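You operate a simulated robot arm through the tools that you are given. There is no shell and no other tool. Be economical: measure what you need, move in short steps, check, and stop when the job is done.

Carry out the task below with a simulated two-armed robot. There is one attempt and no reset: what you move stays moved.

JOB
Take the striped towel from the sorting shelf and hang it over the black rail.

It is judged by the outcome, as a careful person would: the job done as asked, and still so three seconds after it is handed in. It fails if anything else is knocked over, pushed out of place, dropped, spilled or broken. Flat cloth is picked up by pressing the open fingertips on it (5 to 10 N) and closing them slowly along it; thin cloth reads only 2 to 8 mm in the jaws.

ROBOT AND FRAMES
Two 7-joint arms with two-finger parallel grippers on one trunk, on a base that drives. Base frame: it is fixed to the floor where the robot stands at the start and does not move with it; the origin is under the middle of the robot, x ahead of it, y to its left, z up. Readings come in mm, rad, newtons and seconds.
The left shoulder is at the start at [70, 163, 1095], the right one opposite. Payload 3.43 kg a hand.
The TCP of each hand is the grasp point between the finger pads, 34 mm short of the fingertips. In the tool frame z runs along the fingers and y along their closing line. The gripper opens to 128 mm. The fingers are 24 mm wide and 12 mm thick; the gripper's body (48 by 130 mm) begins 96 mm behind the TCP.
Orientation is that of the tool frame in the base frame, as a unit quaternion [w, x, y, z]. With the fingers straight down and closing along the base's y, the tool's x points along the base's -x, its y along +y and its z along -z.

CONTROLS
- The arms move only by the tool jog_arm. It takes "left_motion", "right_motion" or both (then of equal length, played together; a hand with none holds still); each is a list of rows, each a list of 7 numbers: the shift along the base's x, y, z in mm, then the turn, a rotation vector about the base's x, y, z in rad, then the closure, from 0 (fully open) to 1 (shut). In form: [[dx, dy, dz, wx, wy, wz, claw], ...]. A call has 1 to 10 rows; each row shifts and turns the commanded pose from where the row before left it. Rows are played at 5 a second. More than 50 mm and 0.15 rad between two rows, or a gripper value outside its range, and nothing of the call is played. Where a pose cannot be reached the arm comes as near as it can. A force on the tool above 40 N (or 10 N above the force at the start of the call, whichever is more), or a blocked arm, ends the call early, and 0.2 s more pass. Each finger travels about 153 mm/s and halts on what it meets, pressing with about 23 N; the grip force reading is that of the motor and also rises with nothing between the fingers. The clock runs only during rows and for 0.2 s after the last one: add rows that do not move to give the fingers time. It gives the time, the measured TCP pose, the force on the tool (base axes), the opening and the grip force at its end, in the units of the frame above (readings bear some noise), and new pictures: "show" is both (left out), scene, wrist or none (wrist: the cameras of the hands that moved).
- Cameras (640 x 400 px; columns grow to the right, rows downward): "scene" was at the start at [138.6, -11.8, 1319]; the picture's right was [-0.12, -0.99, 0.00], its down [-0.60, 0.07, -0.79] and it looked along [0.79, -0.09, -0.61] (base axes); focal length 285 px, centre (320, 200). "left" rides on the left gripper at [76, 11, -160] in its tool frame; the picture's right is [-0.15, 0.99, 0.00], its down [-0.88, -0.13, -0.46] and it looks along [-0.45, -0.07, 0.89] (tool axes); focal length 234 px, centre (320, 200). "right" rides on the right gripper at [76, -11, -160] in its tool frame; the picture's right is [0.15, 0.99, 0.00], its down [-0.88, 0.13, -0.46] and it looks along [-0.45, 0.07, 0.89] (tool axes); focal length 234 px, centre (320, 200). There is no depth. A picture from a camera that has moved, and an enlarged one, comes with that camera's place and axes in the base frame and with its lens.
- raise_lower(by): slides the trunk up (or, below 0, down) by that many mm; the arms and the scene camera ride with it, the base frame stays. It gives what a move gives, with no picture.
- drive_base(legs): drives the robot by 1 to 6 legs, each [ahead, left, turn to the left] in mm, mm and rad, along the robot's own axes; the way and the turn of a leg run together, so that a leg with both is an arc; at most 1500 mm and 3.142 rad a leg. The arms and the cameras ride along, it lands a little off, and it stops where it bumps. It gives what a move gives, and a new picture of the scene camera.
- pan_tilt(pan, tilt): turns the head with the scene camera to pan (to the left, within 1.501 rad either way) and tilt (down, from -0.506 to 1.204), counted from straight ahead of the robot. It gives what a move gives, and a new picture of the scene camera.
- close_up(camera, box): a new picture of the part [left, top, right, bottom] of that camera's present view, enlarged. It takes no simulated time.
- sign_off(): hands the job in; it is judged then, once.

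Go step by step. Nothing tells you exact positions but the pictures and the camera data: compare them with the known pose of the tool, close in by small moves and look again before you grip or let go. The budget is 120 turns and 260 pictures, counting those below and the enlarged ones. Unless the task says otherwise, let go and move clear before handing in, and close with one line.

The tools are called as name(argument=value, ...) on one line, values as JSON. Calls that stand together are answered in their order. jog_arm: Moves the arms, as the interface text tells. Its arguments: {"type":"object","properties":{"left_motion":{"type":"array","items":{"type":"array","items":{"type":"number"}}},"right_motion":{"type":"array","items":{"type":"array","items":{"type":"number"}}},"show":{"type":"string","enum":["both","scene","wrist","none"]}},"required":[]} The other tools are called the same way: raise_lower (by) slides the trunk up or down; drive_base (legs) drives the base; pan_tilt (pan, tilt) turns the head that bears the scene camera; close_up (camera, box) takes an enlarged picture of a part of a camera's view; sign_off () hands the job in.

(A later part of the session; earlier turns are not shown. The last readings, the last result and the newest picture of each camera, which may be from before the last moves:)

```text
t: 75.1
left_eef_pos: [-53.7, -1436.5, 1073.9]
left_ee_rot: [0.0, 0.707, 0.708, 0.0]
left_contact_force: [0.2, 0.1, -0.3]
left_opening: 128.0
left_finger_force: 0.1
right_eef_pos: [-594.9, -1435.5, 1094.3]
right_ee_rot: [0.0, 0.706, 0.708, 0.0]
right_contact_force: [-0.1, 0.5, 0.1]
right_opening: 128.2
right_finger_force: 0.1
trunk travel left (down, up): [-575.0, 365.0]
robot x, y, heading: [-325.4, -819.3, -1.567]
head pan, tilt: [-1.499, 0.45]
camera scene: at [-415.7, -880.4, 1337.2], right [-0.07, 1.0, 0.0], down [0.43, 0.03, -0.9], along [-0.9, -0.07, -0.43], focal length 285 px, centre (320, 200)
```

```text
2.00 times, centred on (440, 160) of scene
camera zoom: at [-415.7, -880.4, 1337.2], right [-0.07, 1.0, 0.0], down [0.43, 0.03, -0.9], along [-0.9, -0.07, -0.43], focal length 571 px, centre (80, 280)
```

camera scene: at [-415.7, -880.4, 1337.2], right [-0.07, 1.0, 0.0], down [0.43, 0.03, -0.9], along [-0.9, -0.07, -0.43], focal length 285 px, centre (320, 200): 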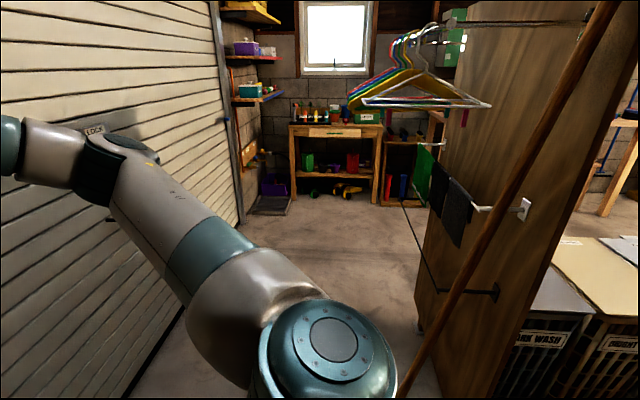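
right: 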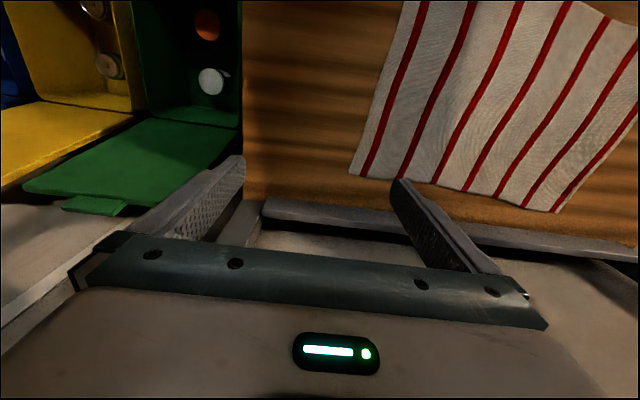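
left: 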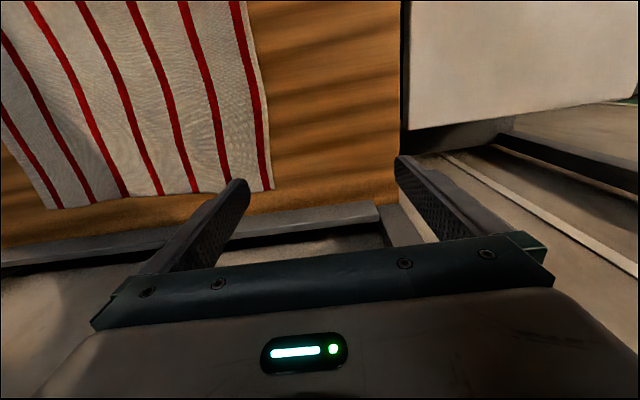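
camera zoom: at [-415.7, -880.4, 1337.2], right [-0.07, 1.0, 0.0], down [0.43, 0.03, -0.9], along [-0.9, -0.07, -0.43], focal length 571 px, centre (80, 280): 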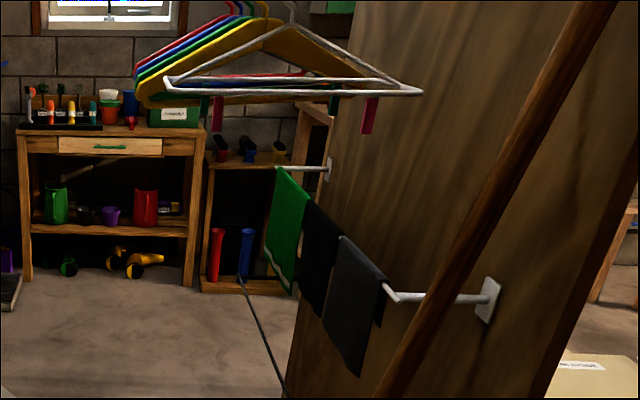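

The black rail is now located: it is empty, below the white rail holding cloths, along x ≈ -1090…-1650 at y ≈ -580, z ≈ 735, with a leaning wooden pole near its closer end. I'll go back to the shelf for the towel.

drive_base(legs=[[-810, 0, 0], [0, 0, 1.567], [320, 0, 0]])

pan_tilt(pan=0, tilt=0.75)

```text
t: 85.0
left_eef_pos: [590.6, 270.0, 1075.3]
left_ee_rot: [0.001, -0.005, 1.0, 0.0]
left_contact_force: [-0.4, -0.1, 0.1]
left_opening: 128.1
left_finger_force: 0.0
right_eef_pos: [593.1, -268.9, 1095.9]
right_ee_rot: [0.0, -0.006, 1.0, 0.001]
right_contact_force: [-1.0, 0.1, -0.2]
right_opening: 128.0
right_finger_force: 0.0
trunk travel left (down, up): [-575.0, 365.0]
robot x, y, heading: [-22.4, -5.6, 0.01]
head pan, tilt: [-1.499, 0.45]
camera scene: at [38.6, -99.0, 1337.2], right [-1.0, -0.08, 0.0], down [-0.04, 0.43, -0.9], along [0.07, -0.9, -0.44], focal length 285 px, centre (320, 200)
```

scene: 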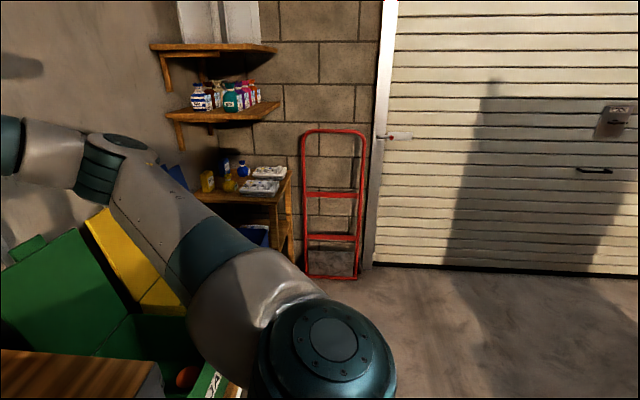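

```text
t: 86.6
left_eef_pos: [590.3, 270.5, 1074.7]
left_ee_rot: [-0.001, -0.004, 1.0, 0.0]
left_contact_force: [-0.1, 0.6, 0.2]
left_opening: 128.2
left_finger_force: 0.0
right_eef_pos: [592.9, -269.3, 1095.3]
right_ee_rot: [0.0, -0.005, 1.0, 0.0]
right_contact_force: [0.9, -0.1, -0.2]
right_opening: 128.2
right_finger_force: 0.1
trunk travel left (down, up): [-575.0, 365.0]
robot x, y, heading: [-20.5, -8.2, 0.01]
head pan, tilt: [0.0, 0.75]
camera scene: at [113.8, -6.6, 1310.7], right [0.01, -1.0, 0.0], down [-0.68, -0.01, -0.73], along [0.73, 0.01, -0.68], focal length 285 px, centre (320, 200)
```

scene: 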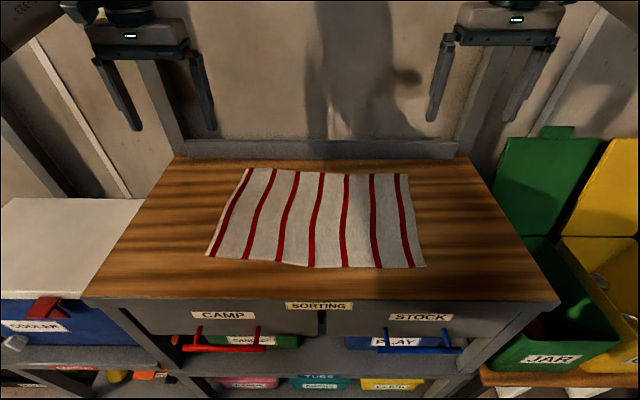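

The towel's corners come out at about (758,209), (733,-236), (436,-211), (459,230). I'll pinch ~80 mm in from the far edge with both hands; first, hover above those points.

jog_arm(left_motion=[[15.8, -19.5, -29.2, 0, 0, -0.02, 0.3], [15.8, -19.5, -29.2, 0, 0, -0.02, 0.5], [15.8, -19.5, -29.2, 0, 0, -0.02, 0.5], [15.8, -19.5, -29.2, 0, 0, -0.02, 0.5], [15.8, -19.5, -29.2, 0, 0, -0.02, 0.5], [15.8, -19.5, -29.2, 0, 0, -0.02, 0.5]], right_motion=[[8.8, 15.8, -32.5, 0, 0, -0.02, 0.3], [8.8, 15.8, -32.5, 0, 0, -0.02, 0.5], [8.8, 15.8, -32.5, 0, 0, -0.02, 0.5], [8.8, 15.8, -32.5, 0, 0, -0.02, 0.5], [8.8, 15.8, -32.5, 0, 0, -0.02, 0.5], [8.8, 15.8, -32.5, 0, 0, -0.02, 0.5]])

```text
t: 88.0
left_eef_pos: [682.7, 157.2, 915.1]
left_ee_rot: [0.007, 0.054, 0.999, -0.004]
left_contact_force: [-3.8, 0.4, 15.7]
left_opening: 64.0
left_finger_force: 0.1
right_eef_pos: [644.8, -176.6, 915.0]
right_ee_rot: [0.005, 0.053, 0.999, 0.003]
right_contact_force: [-2.9, -0.5, 15.3]
right_opening: 63.4
right_finger_force: 0.0
trunk travel left (down, up): [-575.0, 365.0]
robot x, y, heading: [-20.0, -4.6, 0.011]
head pan, tilt: [0.0, 0.75]
stopped in row 6 (left hand): the force on the tool passed its limit (the readings are from after the stop); the commanded pose is now the measured one
camera scene: at [111.7, -6.7, 1311.2], right [0.01, -1.0, 0.0], down [-0.68, -0.01, -0.73], along [0.73, 0.01, -0.68], focal length 285 px, centre (320, 200)
camera right: at [565.8, -181.1, 1074.9], right [-0.04, 1.0, 0.01], down [0.88, 0.03, 0.47], along [0.47, 0.02, -0.88], focal length 234 px, centre (320, 200)
camera left: at [606.5, 176.9, 1075.3], right [0.25, 0.97, 0.0], down [0.86, -0.22, 0.47], along [0.45, -0.12, -0.88], focal length 234 px, centre (320, 200)
```

scene: 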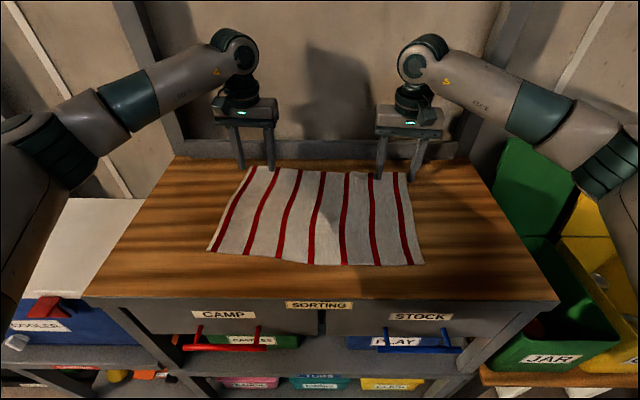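
right: 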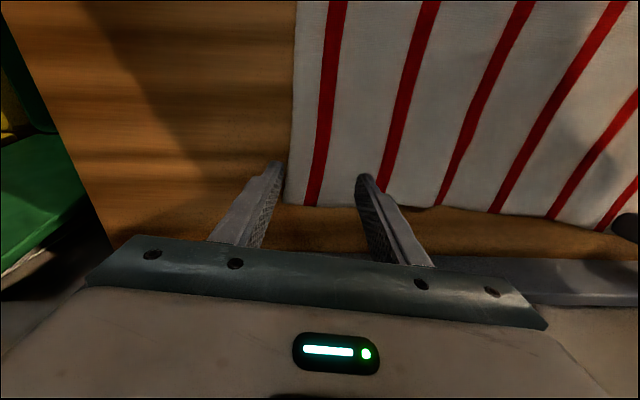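
left: 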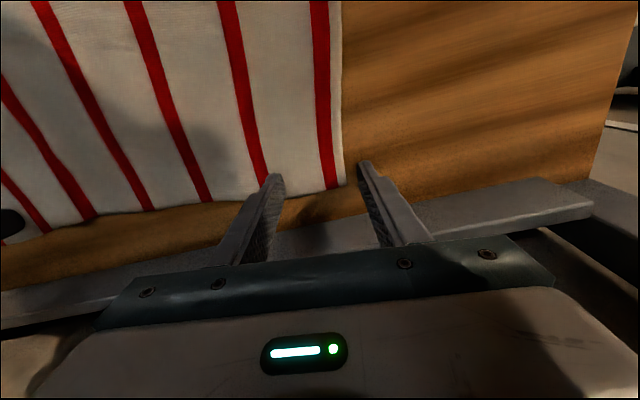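

The fingertips touched at tip height ≈881, so the surface is at ~z 880 and the towel is nearer than I computed: its far edge lies at x ≈ 670–693. I'll lift a bit and shift back to the right pinch points.

jog_arm(left_motion=[[0, 0, 20, 0, 0, 0, 0.5], [-29, -8, 0, 0, 0, 0, 0.5], [-29, -8, 0, 0, 0, 0, 0.5], [0, 0, 0, 0, 0, 0, 0.5]], right_motion=[[0, 0, 20, 0, 0, 0, 0.5], [-28, 9, 0, 0, 0, 0, 0.5], [-28, 9, 0, 0, 0, 0, 0.5], [0, 0, 0, 0, 0, 0, 0.5]])

```text
t: 89.0
left_eef_pos: [627.5, 143.9, 928.3]
left_ee_rot: [0.004, 0.054, 0.999, -0.002]
left_contact_force: [-0.2, 0.3, -0.1]
left_opening: 64.2
left_finger_force: 0.1
right_eef_pos: [588.5, -158.6, 930.8]
right_ee_rot: [0.005, 0.052, 0.999, 0.003]
right_contact_force: [-0.3, 0.0, 0.8]
right_opening: 64.1
right_finger_force: 0.0
trunk travel left (down, up): [-575.0, 365.0]
robot x, y, heading: [-23.1, -6.7, 0.008]
head pan, tilt: [0.0, 0.75]
camera scene: at [114.4, -6.5, 1310.7], right [0.01, -1.0, 0.0], down [-0.68, -0.01, -0.73], along [0.73, 0.01, -0.68], focal length 285 px, centre (320, 200)
camera right: at [510.1, -163.0, 1091.0], right [-0.04, 1.0, 0.0], down [0.89, 0.03, 0.46], along [0.46, 0.02, -0.89], focal length 234 px, centre (320, 200)
camera left: at [552.0, 163.1, 1089.8], right [0.25, 0.97, 0.0], down [0.86, -0.22, 0.46], along [0.45, -0.12, -0.89], focal length 234 px, centre (320, 200)
```

scene: 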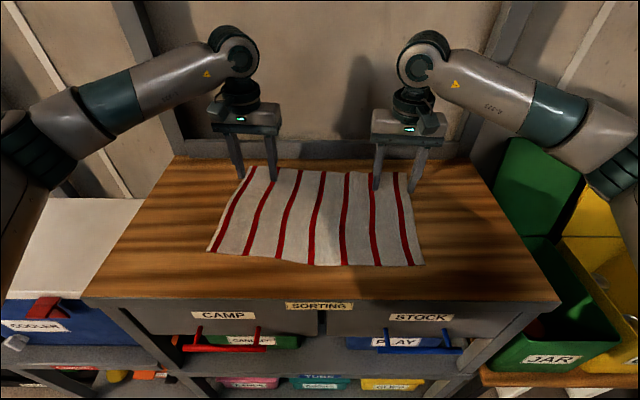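
right: 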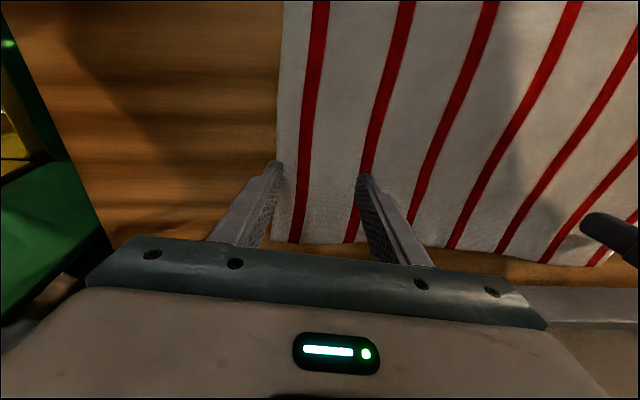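
left: 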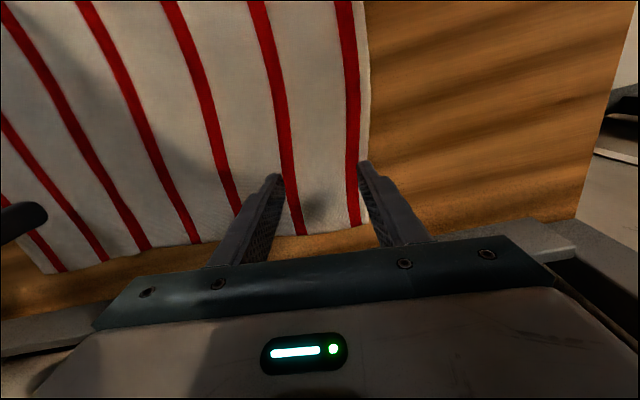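

Both hands' outer fingers sit right at the towel's side edges, with ~80 mm of flap beyond. I'll shift each 22 mm inward and descend to the cloth.

jog_arm(left_motion=[[-3, -22, 0, 0, 0, 0, 0.5], [0, 0, -8, 0, 0, 0, 0.5], [0, 0, -4, 0, 0, 0, 0.5], [0, 0, -2, 0, 0, 0, 0.5], [0, 0, 0, 0, 0, 0, 0.5]], right_motion=[[3, 22, 0, 0, 0, 0, 0.5], [0, 0, -10, 0, 0, 0, 0.5], [0, 0, -4, 0, 0, 0, 0.5], [0, 0, -2, 0, 0, 0, 0.5], [0, 0, 0, 0, 0, 0, 0.5]], show="none")

```text
t: 90.2
left_eef_pos: [624.0, 119.7, 916.4]
left_ee_rot: [0.006, 0.053, 0.999, -0.003]
left_contact_force: [0.1, 0.8, -0.2]
left_opening: 64.2
left_finger_force: 0.1
right_eef_pos: [592.5, -137.3, 915.2]
right_ee_rot: [0.004, 0.054, 0.999, 0.002]
right_contact_force: [0.8, 0.0, 2.4]
right_opening: 64.2
right_finger_force: 0.1
trunk travel left (down, up): [-575.0, 365.0]
robot x, y, heading: [-20.2, -4.4, 0.014]
head pan, tilt: [0.0, 0.75]
```

jog_arm(left_motion=[[0, 0, -3, 0, 0, 0, 0.5], [0, 0, -2, 0, 0, 0, 0.5], [0, 0, 0, 0, 0, 0, 0.5]], right_motion=[[0, 0, -1.5, 0, 0, 0, 0.5], [0, 0, -1.5, 0, 0, 0, 0.5], [0, 0, 0, 0, 0, 0, 0.5]], show="none")

```text
t: 91.0
left_eef_pos: [621.3, 120.0, 915.9]
left_ee_rot: [0.008, 0.053, 0.999, -0.003]
left_contact_force: [5.8, 0.0, 18.8]
left_opening: 64.5
left_finger_force: 0.3
right_eef_pos: [592.0, -136.9, 914.7]
right_ee_rot: [0.007, 0.054, 0.999, 0.003]
right_contact_force: [4.7, -2.0, 18.1]
right_opening: 64.4
right_finger_force: 0.1
trunk travel left (down, up): [-575.0, 365.0]
robot x, y, heading: [-23.5, -3.8, 0.013]
head pan, tilt: [0.0, 0.75]
```

Pressing 18 N is too much; back off ~2 mm to get 5–10 N.

jog_arm(left_motion=[[0, 0, -0.5, 0, 0, 0, 0.5], [0, 0, 2.5, 0, 0, 0, 0.5], [0, 0, 0, 0, 0, 0, 0.5]], right_motion=[[0, 0, 0, 0, 0, 0, 0.5], [0, 0, 2, 0, 0, 0, 0.5], [0, 0, 0, 0, 0, 0, 0.5]], show="none")

```text
t: 91.8
left_eef_pos: [621.9, 118.9, 916.0]
left_ee_rot: [0.006, 0.054, 0.999, -0.002]
left_contact_force: [4.0, -1.6, 14.3]
left_opening: 64.1
left_finger_force: 0.0
right_eef_pos: [592.2, -137.2, 915.9]
right_ee_rot: [0.005, 0.054, 0.999, 0.003]
right_contact_force: [1.1, -0.2, 16.9]
right_opening: 63.9
right_finger_force: 0.4
trunk travel left (down, up): [-575.0, 365.0]
robot x, y, heading: [-24.2, -7.2, 0.01]
head pan, tilt: [0.0, 0.75]
```

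jog_arm(left_motion=[[0, 0, 2, 0, 0, 0, 0.5], [0, 0, 0, 0, 0, 0, 0.5]], right_motion=[[0, 0, 2.5, 0, 0, 0, 0.5], [0, 0, 0, 0, 0, 0, 0.5]], show="none")

```text
t: 92.4
left_eef_pos: [622.0, 119.8, 915.5]
left_ee_rot: [0.004, 0.053, 0.999, -0.002]
left_contact_force: [-1.4, -0.7, 1.4]
left_opening: 64.0
left_finger_force: 0.1
right_eef_pos: [592.7, -135.7, 915.9]
right_ee_rot: [0.004, 0.053, 0.999, 0.002]
right_contact_force: [-1.0, 0.2, 2.5]
right_opening: 64.0
right_finger_force: 0.0
trunk travel left (down, up): [-575.0, 365.0]
robot x, y, heading: [-22.0, -7.6, 0.013]
head pan, tilt: [0.0, 0.75]
```

Now lower 1 mm for ~8 N and close slowly.

jog_arm(left_motion=[[0, 0, -1.2, 0, 0, 0, 0.5], [0, 0, 0, 0, 0, 0, 0.6], [0, 0, 0, 0, 0, 0, 0.7], [0, 0, 0, 0, 0, 0, 0.8], [0, 0, 0, 0, 0, 0, 0.87], [0, 0, 0, 0, 0, 0, 0.94], [0, 0, 0, 0, 0, 0, 1], [0, 0, 0, 0, 0, 0, 1], [0, 0, 0, 0, 0, 0, 1]], right_motion=[[0, 0, -1, 0, 0, 0, 0.5], [0, 0, 0, 0, 0, 0, 0.6], [0, 0, 0, 0, 0, 0, 0.7], [0, 0, 0, 0, 0, 0, 0.8], [0, 0, 0, 0, 0, 0, 0.87], [0, 0, 0, 0, 0, 0, 0.94], [0, 0, 0, 0, 0, 0, 1], [0, 0, 0, 0, 0, 0, 1], [0, 0, 0, 0, 0, 0, 1]])

```text
t: 94.4
left_eef_pos: [622.7, 119.3, 915.5]
left_ee_rot: [0.006, 0.052, 0.999, -0.003]
left_contact_force: [0.4, 0.0, 3.2]
left_opening: 0.1
left_finger_force: 23.2
right_eef_pos: [593.4, -136.8, 917.1]
right_ee_rot: [0.005, 0.053, 0.999, 0.003]
right_contact_force: [-0.3, -0.4, -0.6]
right_opening: 0.0
right_finger_force: 22.7
trunk travel left (down, up): [-575.0, 365.0]
robot x, y, heading: [-22.9, -3.9, 0.01]
head pan, tilt: [0.0, 0.75]
camera scene: at [113.6, -6.5, 1310.8], right [0.01, -1.0, 0.0], down [-0.68, -0.01, -0.73], along [0.73, 0.01, -0.68], focal length 285 px, centre (320, 200)
camera right: at [514.5, -141.3, 1076.6], right [-0.04, 1.0, 0.0], down [0.89, 0.03, 0.46], along [0.46, 0.02, -0.89], focal length 234 px, centre (320, 200)
camera left: at [547.3, 139.7, 1075.9], right [0.25, 0.97, 0.0], down [0.86, -0.22, 0.47], along [0.45, -0.12, -0.89], focal length 234 px, centre (320, 200)
```

scene: 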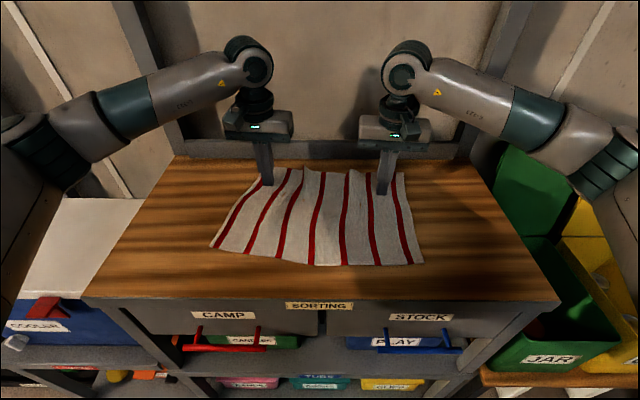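
right: 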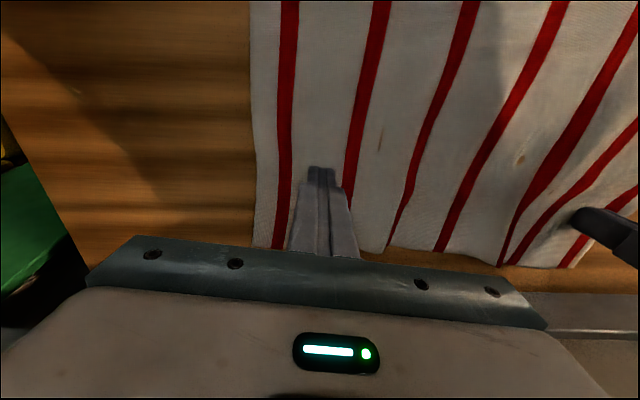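
left: 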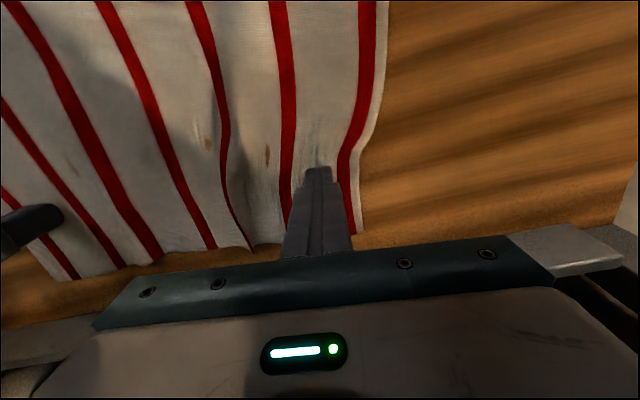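

The fingers closed empty (0 mm). I'll reopen, press properly and close while keeping the pressure.

jog_arm(left_motion=[[0, 0, 10, 0, 0, 0, 1], [0, 0, 0, 0, 0, 0, 0.6], [0, 0, -6, 0, 0, 0, 0.55], [0, 0, -4, 0, 0, 0, 0.55], [0, 0, -1, 0, 0, 0, 0.55], [0, 0, 0, 0, 0, 0, 0.55]], right_motion=[[0, 0, 10, 0, 0, 0, 1], [0, 0, 0, 0, 0, 0, 0.6], [0, 0, -6, 0, 0, 0, 0.55], [0, 0, -4, 0, 0, 0, 0.55], [0, 0, -1.5, 0, 0, 0, 0.55], [0, 0, 0, 0, 0, 0, 0.55]], show="none")

```text
t: 95.8
left_eef_pos: [622.2, 119.6, 915.1]
left_ee_rot: [0.008, 0.054, 0.999, -0.003]
left_contact_force: [2.1, 0.1, 12.4]
left_opening: 57.7
left_finger_force: 0.0
right_eef_pos: [592.0, -138.1, 916.2]
right_ee_rot: [0.007, 0.054, 0.998, 0.003]
right_contact_force: [3.2, -1.0, 10.5]
right_opening: 57.5
right_finger_force: 0.1
trunk travel left (down, up): [-575.0, 365.0]
robot x, y, heading: [-21.1, -7.3, 0.011]
head pan, tilt: [0.0, 0.75]
```

jog_arm(left_motion=[[0, 0, 0, 0, 0, 0, 0.6], [0, 0, 0, 0, 0, 0, 0.65], [0, 0, 0, 0, 0, 0, 0.7], [0, 0, 0, 0, 0, 0, 0.75]], right_motion=[[0, 0, 0, 0, 0, 0, 0.6], [0, 0, 0, 0, 0, 0, 0.65], [0, 0, 0, 0, 0, 0, 0.7], [0, 0, 0, 0, 0, 0, 0.75]], show="none")

```text
t: 96.8
left_eef_pos: [622.0, 120.0, 916.1]
left_ee_rot: [0.007, 0.054, 0.999, -0.002]
left_contact_force: [0.4, -3.5, 15.7]
left_opening: 30.3
left_finger_force: 0.0
right_eef_pos: [590.7, -135.0, 916.2]
right_ee_rot: [0.007, 0.053, 0.999, 0.003]
right_contact_force: [0.8, 2.7, 12.4]
right_opening: 30.4
right_finger_force: 0.1
trunk travel left (down, up): [-575.0, 365.0]
robot x, y, heading: [-25.8, -7.7, 0.01]
head pan, tilt: [0.0, 0.75]
```

jog_arm(left_motion=[[0, 0, 0.8, 0, 0, 0, 0.8], [0, 0, 0, 0, 0, 0, 0.84], [0, 0, 0, 0, 0, 0, 0.88], [0, 0, 0, 0, 0, 0, 0.92], [0, 0, 0, 0, 0, 0, 0.96], [0, 0, 0, 0, 0, 0, 1], [0, 0, 0, 0, 0, 0, 1]], right_motion=[[0, 0, 0.3, 0, 0, 0, 0.8], [0, 0, 0, 0, 0, 0, 0.84], [0, 0, 0, 0, 0, 0, 0.88], [0, 0, 0, 0, 0, 0, 0.92], [0, 0, 0, 0, 0, 0, 0.96], [0, 0, 0, 0, 0, 0, 1], [0, 0, 0, 0, 0, 0, 1]])

```text
t: 98.4
left_eef_pos: [623.0, 120.1, 915.7]
left_ee_rot: [0.006, 0.054, 0.999, -0.001]
left_contact_force: [0.6, 1.6, 6.7]
left_opening: 2.5
left_finger_force: 23.4
right_eef_pos: [590.7, -136.5, 915.8]
right_ee_rot: [0.007, 0.054, 0.998, 0.002]
right_contact_force: [0.0, -2.7, 20.9]
right_opening: 2.2
right_finger_force: 22.9
trunk travel left (down, up): [-575.0, 365.0]
robot x, y, heading: [-19.9, -8.9, 0.009]
head pan, tilt: [0.0, 0.75]
camera scene: at [111.1, -6.3, 1311.1], right [0.01, -1.0, 0.0], down [-0.68, -0.01, -0.73], along [0.73, 0.01, -0.68], focal length 285 px, centre (320, 200)
camera right: at [512.1, -141.0, 1075.4], right [-0.04, 1.0, 0.0], down [0.88, 0.03, 0.47], along [0.47, 0.02, -0.88], focal length 234 px, centre (320, 200)
camera left: at [546.1, 139.9, 1075.8], right [0.25, 0.97, 0.0], down [0.86, -0.22, 0.47], along [0.45, -0.12, -0.88], focal length 234 px, centre (320, 200)
```

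scene: 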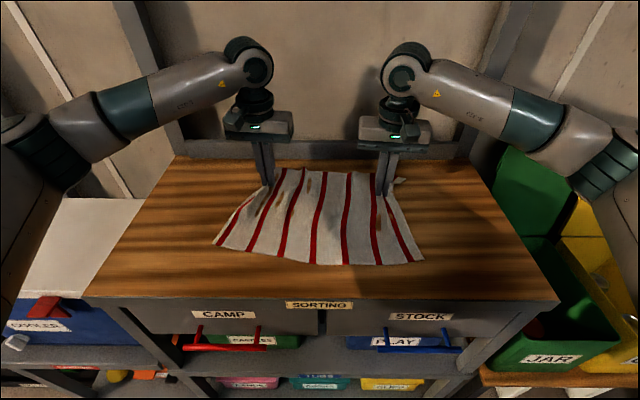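
right: 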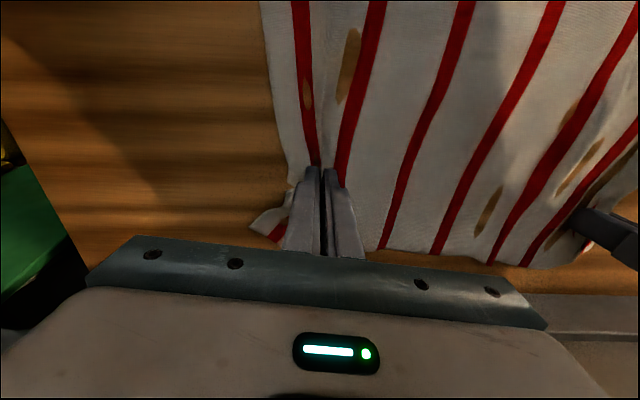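
left: 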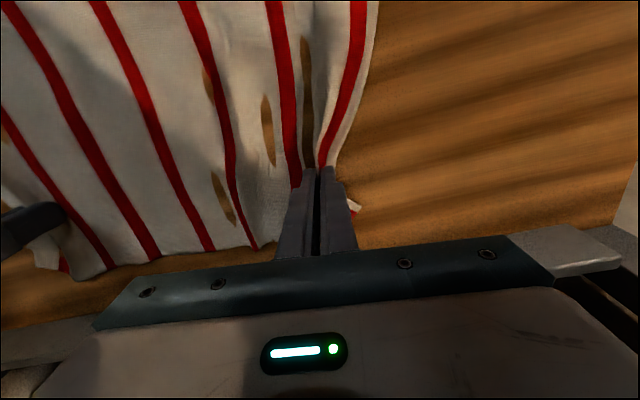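

Both hands now hold cloth (2.5 and 2.2 mm). Lift gently and check.

jog_arm(left_motion=[[0, 0, 15, 0, 0, 0, 1], [0, 0, 30, 0, 0, 0, 1], [0, 0, 35, 0, 0, 0, 1], [0, 0, 35, 0, 0, 0, 1], [0, 0, 35, 0, 0, 0, 1], [0, 0, 0, 0, 0, 0, 1]], right_motion=[[0, 0, 15, 0, 0, 0, 1], [0, 0, 30, 0, 0, 0, 1], [0, 0, 35, 0, 0, 0, 1], [0, 0, 35, 0, 0, 0, 1], [0, 0, 35, 0, 0, 0, 1], [0, 0, 0, 0, 0, 0, 1]])

```text
t: 99.8
left_eef_pos: [624.4, 120.4, 1064.1]
left_ee_rot: [0.004, 0.054, 0.999, -0.002]
left_contact_force: [-0.3, 0.2, 0.4]
left_opening: 2.6
left_finger_force: 22.6
right_eef_pos: [593.2, -137.7, 1063.8]
right_ee_rot: [0.004, 0.053, 0.999, 0.002]
right_contact_force: [-0.2, -0.6, 0.0]
right_opening: 1.9
right_finger_force: 23.4
trunk travel left (down, up): [-575.0, 365.0]
robot x, y, heading: [-26.0, -6.9, 0.002]
head pan, tilt: [0.0, 0.75]
camera scene: at [114.8, -6.3, 1310.6], right [0.01, -1.0, 0.0], down [-0.68, -0.01, -0.73], along [0.73, 0.01, -0.68], focal length 285 px, centre (320, 200)
camera right: at [516.3, -141.3, 1225.3], right [-0.04, 1.0, 0.0], down [0.89, 0.03, 0.46], along [0.46, 0.02, -0.89], focal length 234 px, centre (320, 200)
camera left: at [549.0, 139.9, 1224.6], right [0.25, 0.97, 0.0], down [0.86, -0.22, 0.46], along [0.45, -0.12, -0.89], focal length 234 px, centre (320, 200)
```

scene: 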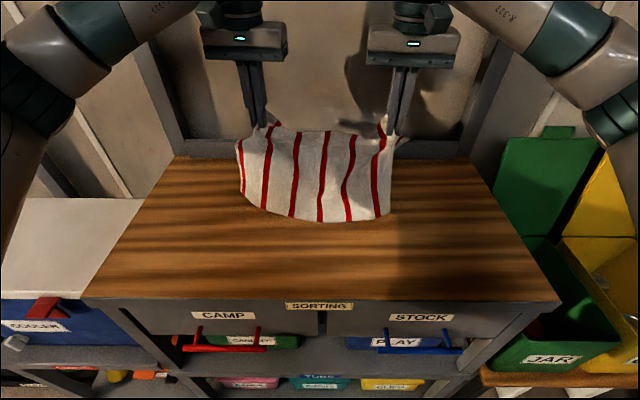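
right: 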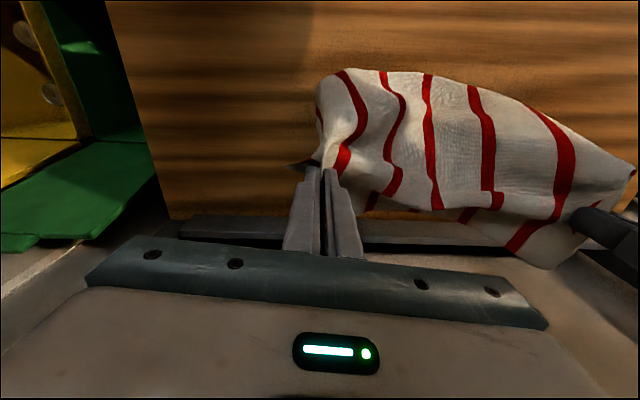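
left: 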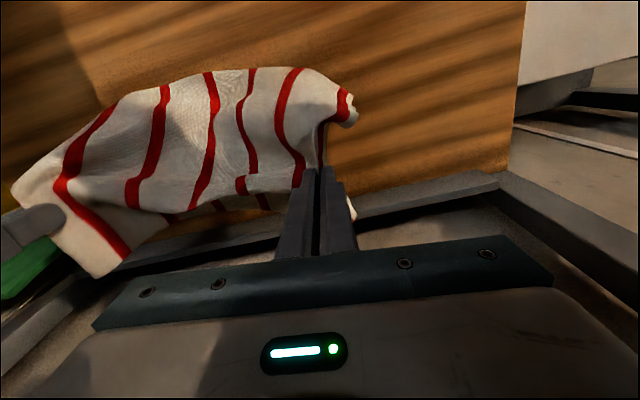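

The towel is lifted and held by both hands. I'll square and spread the hands slightly, raise, and draw them in for driving.

jog_arm(left_motion=[[0, 3.5, 25, 0, 0, 0.017, 1], [-30, 3.5, 25, 0, 0, 0.017, 1], [-37, 3.5, 10, 0, 0, 0.017, 1], [-37, 3.5, 0, 0, 0, 0.017, 1], [-37, 3.5, 0, 0, 0, 0.017, 1], [-37, 3.5, 0, 0, 0, 0.017, 1], [-36, 0, 0, 0, 0, 0.01, 1], [0, 0, 0, 0, 0, 0, 1]], right_motion=[[0, -3, 25, 0, 0, 0.017, 1], [-23, -3, 25, 0, 0, 0.017, 1], [-32, -3, 10, 0, 0, 0.017, 1], [-32, -3, 0, 0, 0, 0.017, 1], [-32, 0, 0, 0, 0, 0.017, 1], [-32, 0, 0, 0, 0, 0.017, 1], [-32, 0, 0, 0, 0, 0.01, 1], [0, 0, 0, 0, 0, 0, 1]], show="scene")

```text
t: 101.6
left_eef_pos: [410.9, 140.1, 1127.6]
left_ee_rot: [0.005, -0.002, 1.0, -0.002]
left_contact_force: [1.4, -5.9, -0.3]
left_opening: 2.6
left_finger_force: 23.3
right_eef_pos: [408.8, -148.3, 1125.1]
right_ee_rot: [0.005, -0.003, 1.0, 0.003]
right_contact_force: [-0.5, 5.7, 0.0]
right_opening: 2.1
right_finger_force: 23.3
trunk travel left (down, up): [-575.0, 365.0]
robot x, y, heading: [-22.6, -5.2, 0.013]
head pan, tilt: [0.0, 0.75]
camera scene: at [114.9, -6.3, 1310.6], right [0.01, -1.0, 0.0], down [-0.68, -0.01, -0.73], along [0.73, 0.01, -0.68], focal length 285 px, centre (320, 200)
```

scene: 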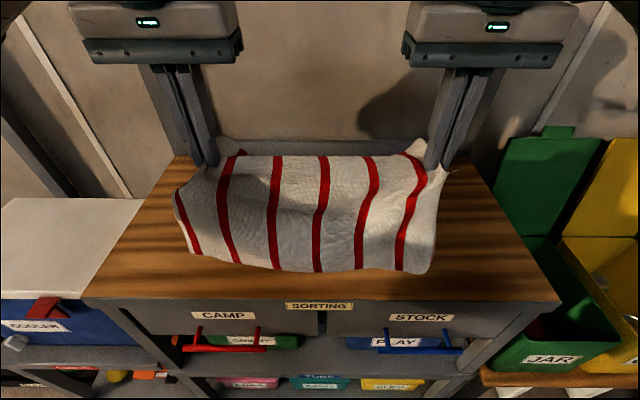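

The towel is taut between the hands. Now ease a few mm, then back off, turn to face +y and look behind before reversing.

jog_arm(left_motion=[[0, -2, 0, 0, 0, 0, 1], [0, 0, 0, 0, 0, 0, 1]], right_motion=[[0, 2, 0, 0, 0, 0, 1], [0, 0, 0, 0, 0, 0, 1]], show="none")

drive_base(legs=[[-330, 0, 0], [0, 0, 1.56], [-1250, 0, 0]])

pan_tilt(pan=1.0, tilt=0.4)

```text
t: 102.2
left_eef_pos: [408.8, 138.6, 1127.2]
left_ee_rot: [0.005, -0.003, 1.0, -0.002]
left_contact_force: [0.1, -2.0, -0.3]
left_opening: 2.6
left_finger_force: 22.7
right_eef_pos: [409.1, -146.5, 1124.5]
right_ee_rot: [0.005, -0.002, 1.0, 0.003]
right_contact_force: [-0.9, 2.7, 0.2]
right_opening: 2.1
right_finger_force: 23.2
trunk travel left (down, up): [-575.0, 365.0]
robot x, y, heading: [-20.9, -3.4, 0.009]
head pan, tilt: [0.0, 0.75]
```

```text
t: 114.2
left_eef_pos: [-499.0, -854.8, 1127.8]
left_ee_rot: [0.006, -0.705, 0.709, 0.002]
left_contact_force: [2.1, -0.3, 0.5]
left_opening: 2.7
left_finger_force: 22.6
right_eef_pos: [-213.9, -857.5, 1126.7]
right_ee_rot: [0.001, -0.705, 0.709, 0.005]
right_contact_force: [-1.7, -0.1, 0.0]
right_opening: 2.3
right_finger_force: 23.1
trunk travel left (down, up): [-575.0, 365.0]
robot x, y, heading: [-358.2, -1287.1, 1.568]
head pan, tilt: [0.0, 0.75]
camera scene: at [-356.3, -1156.9, 1310.7], right [1.0, 0.0, 0.0], down [0.0, -0.68, -0.73], along [0.0, 0.73, -0.68], focal length 285 px, centre (320, 200)
```

scene: 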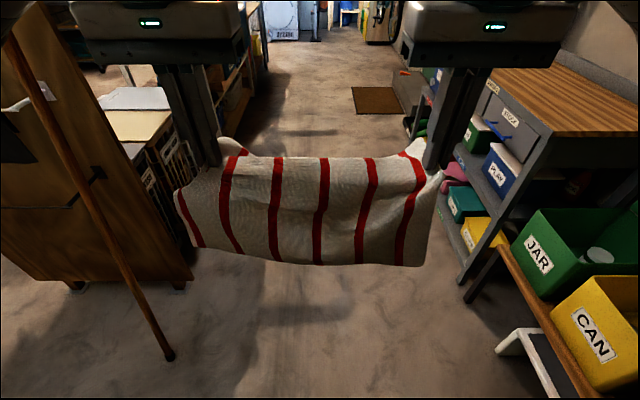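

```text
t: 115.5
left_eef_pos: [-498.2, -856.1, 1126.4]
left_ee_rot: [0.005, -0.705, 0.709, 0.002]
left_contact_force: [2.2, -0.7, -1.2]
left_opening: 2.5
left_finger_force: 22.3
right_eef_pos: [-213.3, -859.8, 1125.4]
right_ee_rot: [0.001, -0.705, 0.709, 0.006]
right_contact_force: [-1.8, -0.3, 0.4]
right_opening: 2.3
right_finger_force: 22.9
trunk travel left (down, up): [-575.0, 365.0]
robot x, y, heading: [-360.2, -1287.4, 1.568]
head pan, tilt: [1.0, 0.4]
camera scene: at [-434.2, -1189.5, 1341.8], right [0.54, 0.84, 0.0], down [0.33, -0.21, -0.92], along [-0.77, 0.5, -0.39], focal length 285 px, centre (320, 200)
```

scene: 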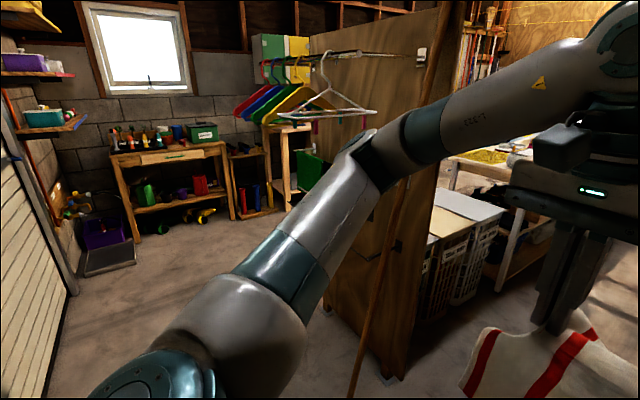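

Reversed fine, towel still held. The hangers overhang to about y −820 at z ≈1245, so I'll shift left a bit, lower the trunk 300 mm, then continue left.

drive_base(legs=[[0, 250, 0]])

raise_lower(by=-300)

pan_tilt(pan=0.7, tilt=0.4)

```text
t: 117.3
left_eef_pos: [-756.5, -858.3, 1127.4]
left_ee_rot: [0.005, -0.707, 0.707, 0.002]
left_contact_force: [2.0, -0.4, -0.1]
left_opening: 2.5
left_finger_force: 23.0
right_eef_pos: [-471.4, -857.6, 1125.8]
right_ee_rot: [0.002, -0.706, 0.708, 0.005]
right_contact_force: [-2.3, -1.4, -0.3]
right_opening: 2.5
right_finger_force: 22.3
trunk travel left (down, up): [-575.0, 365.0]
robot x, y, heading: [-609.9, -1289.7, 1.579]
head pan, tilt: [1.0, 0.4]
camera scene: at [-690.7, -1190.8, 1341.8], right [0.54, 0.84, 0.0], down [0.33, -0.21, -0.92], along [-0.78, 0.49, -0.39], focal length 285 px, centre (320, 200)
```

scene: 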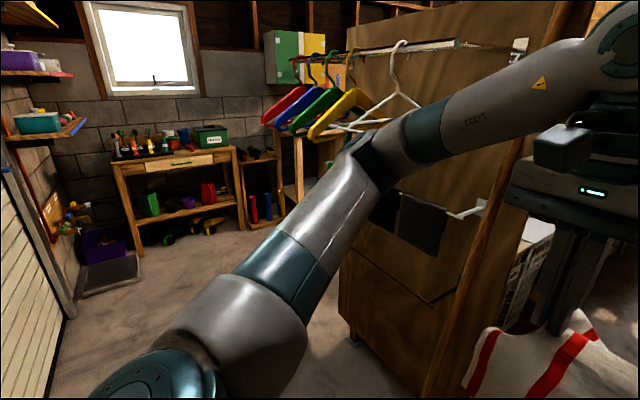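

```text
t: 120.3
left_eef_pos: [-756.6, -857.2, 827.2]
left_ee_rot: [-0.006, 0.707, -0.707, -0.002]
left_contact_force: [1.6, 0.6, -0.4]
left_opening: 2.6
left_finger_force: 23.4
right_eef_pos: [-471.1, -859.2, 825.6]
right_ee_rot: [0.001, -0.707, 0.707, 0.005]
right_contact_force: [-2.9, 0.0, -0.7]
right_opening: 2.0
right_finger_force: 22.3
trunk travel left (down, up): [-275.0, 665.0]
robot x, y, heading: [-615.6, -1289.9, 1.574]
head pan, tilt: [1.0, 0.4]
```

```text
t: 121.1
left_eef_pos: [-755.5, -857.3, 826.6]
left_ee_rot: [-0.006, 0.707, -0.707, -0.001]
left_contact_force: [1.9, -0.1, -0.1]
left_opening: 2.5
left_finger_force: 22.5
right_eef_pos: [-471.4, -858.9, 826.1]
right_ee_rot: [0.001, -0.707, 0.708, 0.005]
right_contact_force: [-2.4, -0.3, 0.4]
right_opening: 2.2
right_finger_force: 23.0
trunk travel left (down, up): [-275.0, 665.0]
robot x, y, heading: [-614.9, -1290.1, 1.574]
head pan, tilt: [0.7, 0.4]
camera scene: at [-672.5, -1170.0, 1041.8], right [0.76, 0.65, 0.0], down [0.25, -0.3, -0.92], along [-0.6, 0.7, -0.39], focal length 285 px, centre (320, 200)
```

scene: 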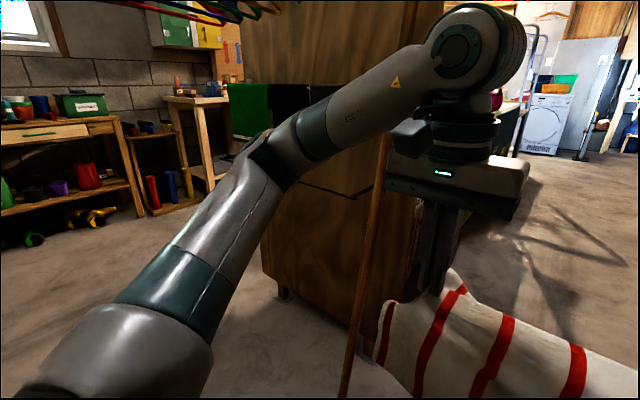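

drive_base(legs=[[0, 750, 0]])

pan_tilt(pan=0.0, tilt=0.4)

```text
t: 125.3
left_eef_pos: [-1549.5, -874.7, 827.0]
left_ee_rot: [-0.005, 0.715, -0.699, -0.002]
left_contact_force: [3.1, -0.5, -0.7]
left_opening: 2.2
left_finger_force: 22.9
right_eef_pos: [-1265.9, -868.2, 825.0]
right_ee_rot: [-0.001, 0.715, -0.699, -0.005]
right_contact_force: [-2.0, 0.2, 0.4]
right_opening: 2.3
right_finger_force: 23.1
trunk travel left (down, up): [-275.0, 665.0]
robot x, y, heading: [-1398.9, -1304.3, 1.6]
head pan, tilt: [0.7, 0.4]
camera scene: at [-1459.3, -1185.0, 1041.8], right [0.75, 0.67, 0.0], down [0.26, -0.29, -0.92], along [-0.61, 0.69, -0.39], focal length 285 px, centre (320, 200)
```

scene: 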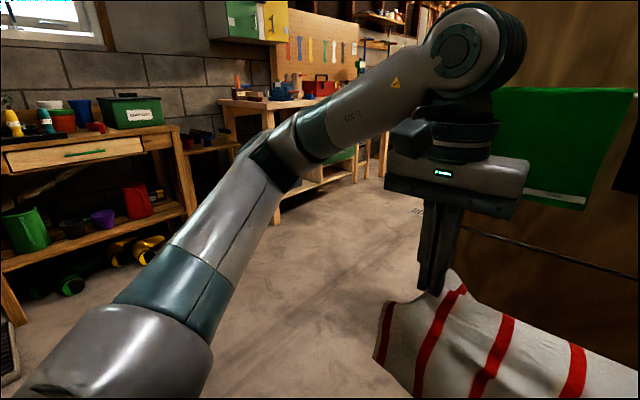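

```text
t: 126.4
left_eef_pos: [-1551.0, -874.2, 826.6]
left_ee_rot: [-0.005, 0.715, -0.699, -0.002]
left_contact_force: [2.3, 0.0, 0.4]
left_opening: 2.5
left_finger_force: 23.5
right_eef_pos: [-1266.7, -869.7, 825.1]
right_ee_rot: [-0.001, 0.715, -0.699, -0.005]
right_contact_force: [-1.3, -0.4, -0.3]
right_opening: 2.2
right_finger_force: 23.2
trunk travel left (down, up): [-275.0, 665.0]
robot x, y, heading: [-1397.5, -1301.7, 1.597]
head pan, tilt: [0.0, 0.4]
camera scene: at [-1400.1, -1161.5, 1041.8], right [1.0, 0.03, 0.0], down [0.01, -0.39, -0.92], along [-0.03, 0.92, -0.39], focal length 285 px, centre (320, 200)
```

scene: 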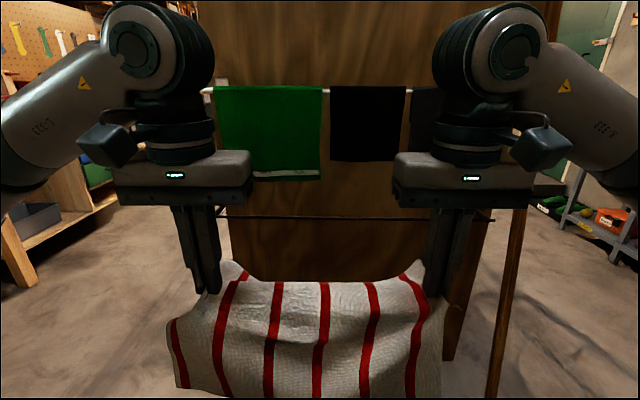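

The rail is right ahead at the correct spot; zoom on it to refine the geometry.

close_up(camera="scene", box=[200, 60, 520, 260])

pan_tilt(pan=0.0, tilt=0.8)

```text
2.00 times, centred on (360, 160) of scene
camera zoom: at [-1400.1, -1161.5, 1041.8], right [1.0, 0.03, 0.0], down [0.01, -0.39, -0.92], along [-0.03, 0.92, -0.39], focal length 571 px, centre (240, 280)
```

zoom: 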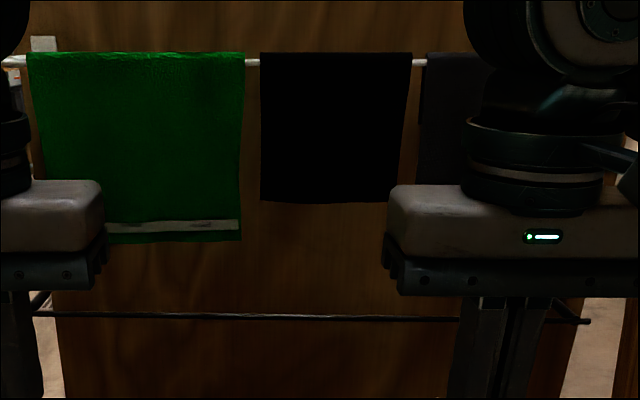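

```text
t: 127.3
left_eef_pos: [-1550.2, -873.9, 827.9]
left_ee_rot: [-0.005, 0.715, -0.699, -0.001]
left_contact_force: [2.5, -0.5, 0.6]
left_opening: 2.6
left_finger_force: 23.3
right_eef_pos: [-1265.5, -868.5, 825.6]
right_ee_rot: [-0.001, 0.715, -0.699, -0.005]
right_contact_force: [-2.3, 0.2, 0.0]
right_opening: 2.4
right_finger_force: 22.5
trunk travel left (down, up): [-275.0, 665.0]
robot x, y, heading: [-1398.9, -1305.7, 1.598]
head pan, tilt: [0.0, 0.799]
camera scene: at [-1399.7, -1173.4, 1006.8], right [1.0, 0.03, 0.0], down [0.02, -0.72, -0.7], along [-0.02, 0.7, -0.72], focal length 285 px, centre (320, 200)
```

scene: 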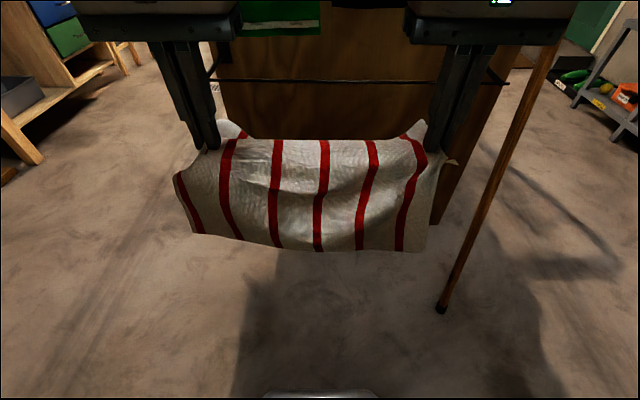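

Rail estimate: y ≈ −590, z ≈ 755, x −1650…−1050; my hands are centred at −1408, so I shift right ~58 mm and square the heading.

drive_base(legs=[[0, -57, -0.027]])

jog_arm(left_motion=[[0, 0, 20, 0.12, 0, 0, 1], [0, 0, 20, 0.12, 0, 0, 1], [0, 0, 20, 0.12, 0, 0, 1], [0, 0, 20, 0.12, 0, 0, 1], [0, 0, 20, 0.12, 0, 0, 1], [0, 0, 0, 0.12, 0, 0, 1], [0, 0, 0, 0.1, 0, 0, 1], [0, 0, 0, 0.1, 0, 0, 1]], right_motion=[[0, 0, 20, 0.12, 0, 0, 1], [0, 0, 20, 0.12, 0, 0, 1], [0, 0, 20, 0.12, 0, 0, 1], [0, 0, 20, 0.12, 0, 0, 1], [0, 0, 20, 0.12, 0, 0, 1], [0, 0, 0, 0.12, 0, 0, 1], [0, 0, 0, 0.1, 0, 0, 1], [0, 0, 0, 0.1, 0, 0, 1]], show="both")

```text
t: 128.2
left_eef_pos: [-1480.0, -869.3, 827.3]
left_ee_rot: [0.005, -0.705, 0.709, 0.003]
left_contact_force: [1.8, 0.3, 0.1]
left_opening: 2.4
left_finger_force: 23.0
right_eef_pos: [-1194.1, -872.3, 824.6]
right_ee_rot: [0.001, -0.705, 0.709, 0.006]
right_contact_force: [-1.7, 0.1, 0.2]
right_opening: 2.4
right_finger_force: 23.1
trunk travel left (down, up): [-275.0, 665.0]
robot x, y, heading: [-1337.1, -1299.7, 1.57]
head pan, tilt: [0.0, 0.799]
camera scene: at [-1337.2, -1172.5, 1006.7], right [1.0, 0.0, 0.0], down [0.0, -0.72, -0.7], along [0.0, 0.7, -0.72], focal length 285 px, centre (320, 200)
```

scene: 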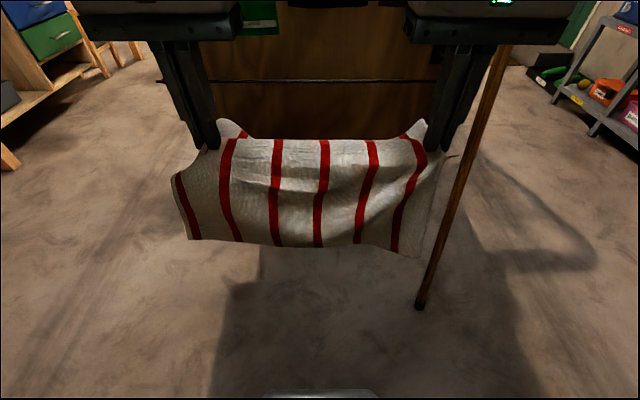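

```text
t: 130.0
left_eef_pos: [-1481.7, -869.5, 928.2]
left_ee_rot: [0.319, -0.629, 0.634, 0.317]
left_contact_force: [1.7, 0.0, -0.4]
left_opening: 2.4
left_finger_force: 23.6
right_eef_pos: [-1194.5, -873.0, 924.4]
right_ee_rot: [0.315, -0.63, 0.634, 0.319]
right_contact_force: [-1.5, 0.3, 0.3]
right_opening: 2.0
right_finger_force: 22.9
trunk travel left (down, up): [-275.0, 665.0]
robot x, y, heading: [-1340.7, -1302.5, 1.571]
head pan, tilt: [0.0, 0.799]
camera scene: at [-1338.2, -1172.8, 1006.8], right [1.0, 0.0, 0.0], down [0.0, -0.72, -0.7], along [0.0, 0.7, -0.72], focal length 285 px, centre (320, 200)
camera right: at [-1184.5, -1046.2, 961.5], right [-0.99, -0.09, -0.11], down [-0.12, 0.16, 0.98], along [-0.07, 0.98, -0.17], focal length 234 px, centre (320, 200)
camera left: at [-1493.4, -1042.6, 963.6], right [-0.99, 0.09, 0.12], down [0.13, 0.16, 0.98], along [0.07, 0.98, -0.17], focal length 234 px, centre (320, 200)
```

scene: 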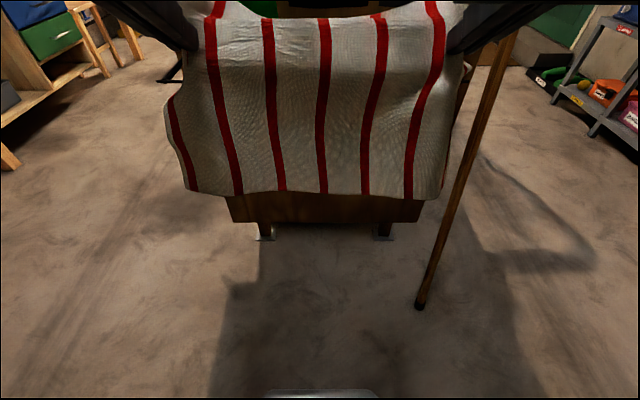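
right: 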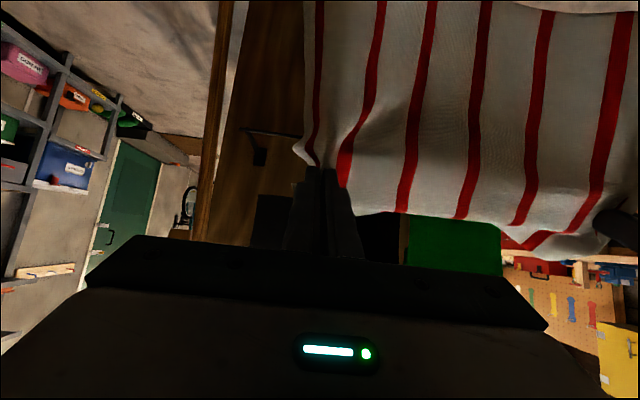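
left: 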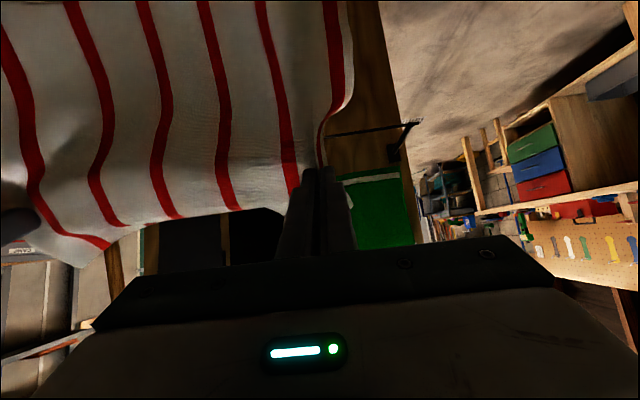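

Both ends of the rail seen from the wrist cameras agree (x −1669…−1046, z ≈757). Hands are pitched forward; now advance part way, above rail height.

jog_arm(left_motion=[[0, 40, -8, 0, 0, 0, 1], [0, 40, -8, 0, 0, 0, 1], [0, 40, -8, 0, 0, 0, 1], [0, 40, -8, 0, 0, 0, 1], [0, 20, -4, 0, 0, 0, 1], [0, 0, 0, 0, 0, 0, 1]], right_motion=[[0, 40, -7, 0, 0, 0, 1], [0, 40, -7, 0, 0, 0, 1], [0, 40, -7, 0, 0, 0, 1], [0, 40, -7, 0, 0, 0, 1], [0, 24, -4, 0, 0, 0, 1], [0, 0, 0, 0, 0, 0, 1]], show="none")

pan_tilt(pan=0, tilt=0.5)

```text
t: 131.4
left_eef_pos: [-1480.4, -690.5, 892.3]
left_ee_rot: [0.318, -0.629, 0.635, 0.316]
left_contact_force: [8.3, -0.2, -0.1]
left_opening: 2.6
left_finger_force: 23.1
right_eef_pos: [-1191.8, -688.4, 895.0]
right_ee_rot: [0.314, -0.632, 0.633, 0.32]
right_contact_force: [-7.6, 0.3, 0.0]
right_opening: 2.3
right_finger_force: 23.5
trunk travel left (down, up): [-275.0, 665.0]
robot x, y, heading: [-1339.2, -1302.3, 1.568]
head pan, tilt: [0.0, 0.799]
```

```text
t: 132.2
left_eef_pos: [-1482.3, -690.4, 891.2]
left_ee_rot: [0.318, -0.629, 0.635, 0.316]
left_contact_force: [8.2, 0.1, -0.2]
left_opening: 2.5
left_finger_force: 23.1
right_eef_pos: [-1192.5, -689.6, 894.7]
right_ee_rot: [0.315, -0.631, 0.633, 0.32]
right_contact_force: [-8.6, 0.1, 0.3]
right_opening: 2.2
right_finger_force: 22.4
trunk travel left (down, up): [-275.0, 665.0]
robot x, y, heading: [-1339.0, -1304.0, 1.57]
head pan, tilt: [0.0, 0.499]
camera scene: at [-1338.3, -1162.2, 1032.6], right [1.0, 0.0, 0.0], down [0.0, -0.48, -0.88], along [0.0, 0.88, -0.48], focal length 285 px, centre (320, 200)
```

scene: 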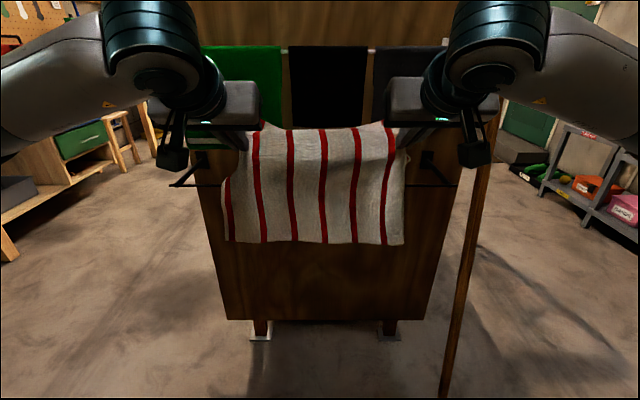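

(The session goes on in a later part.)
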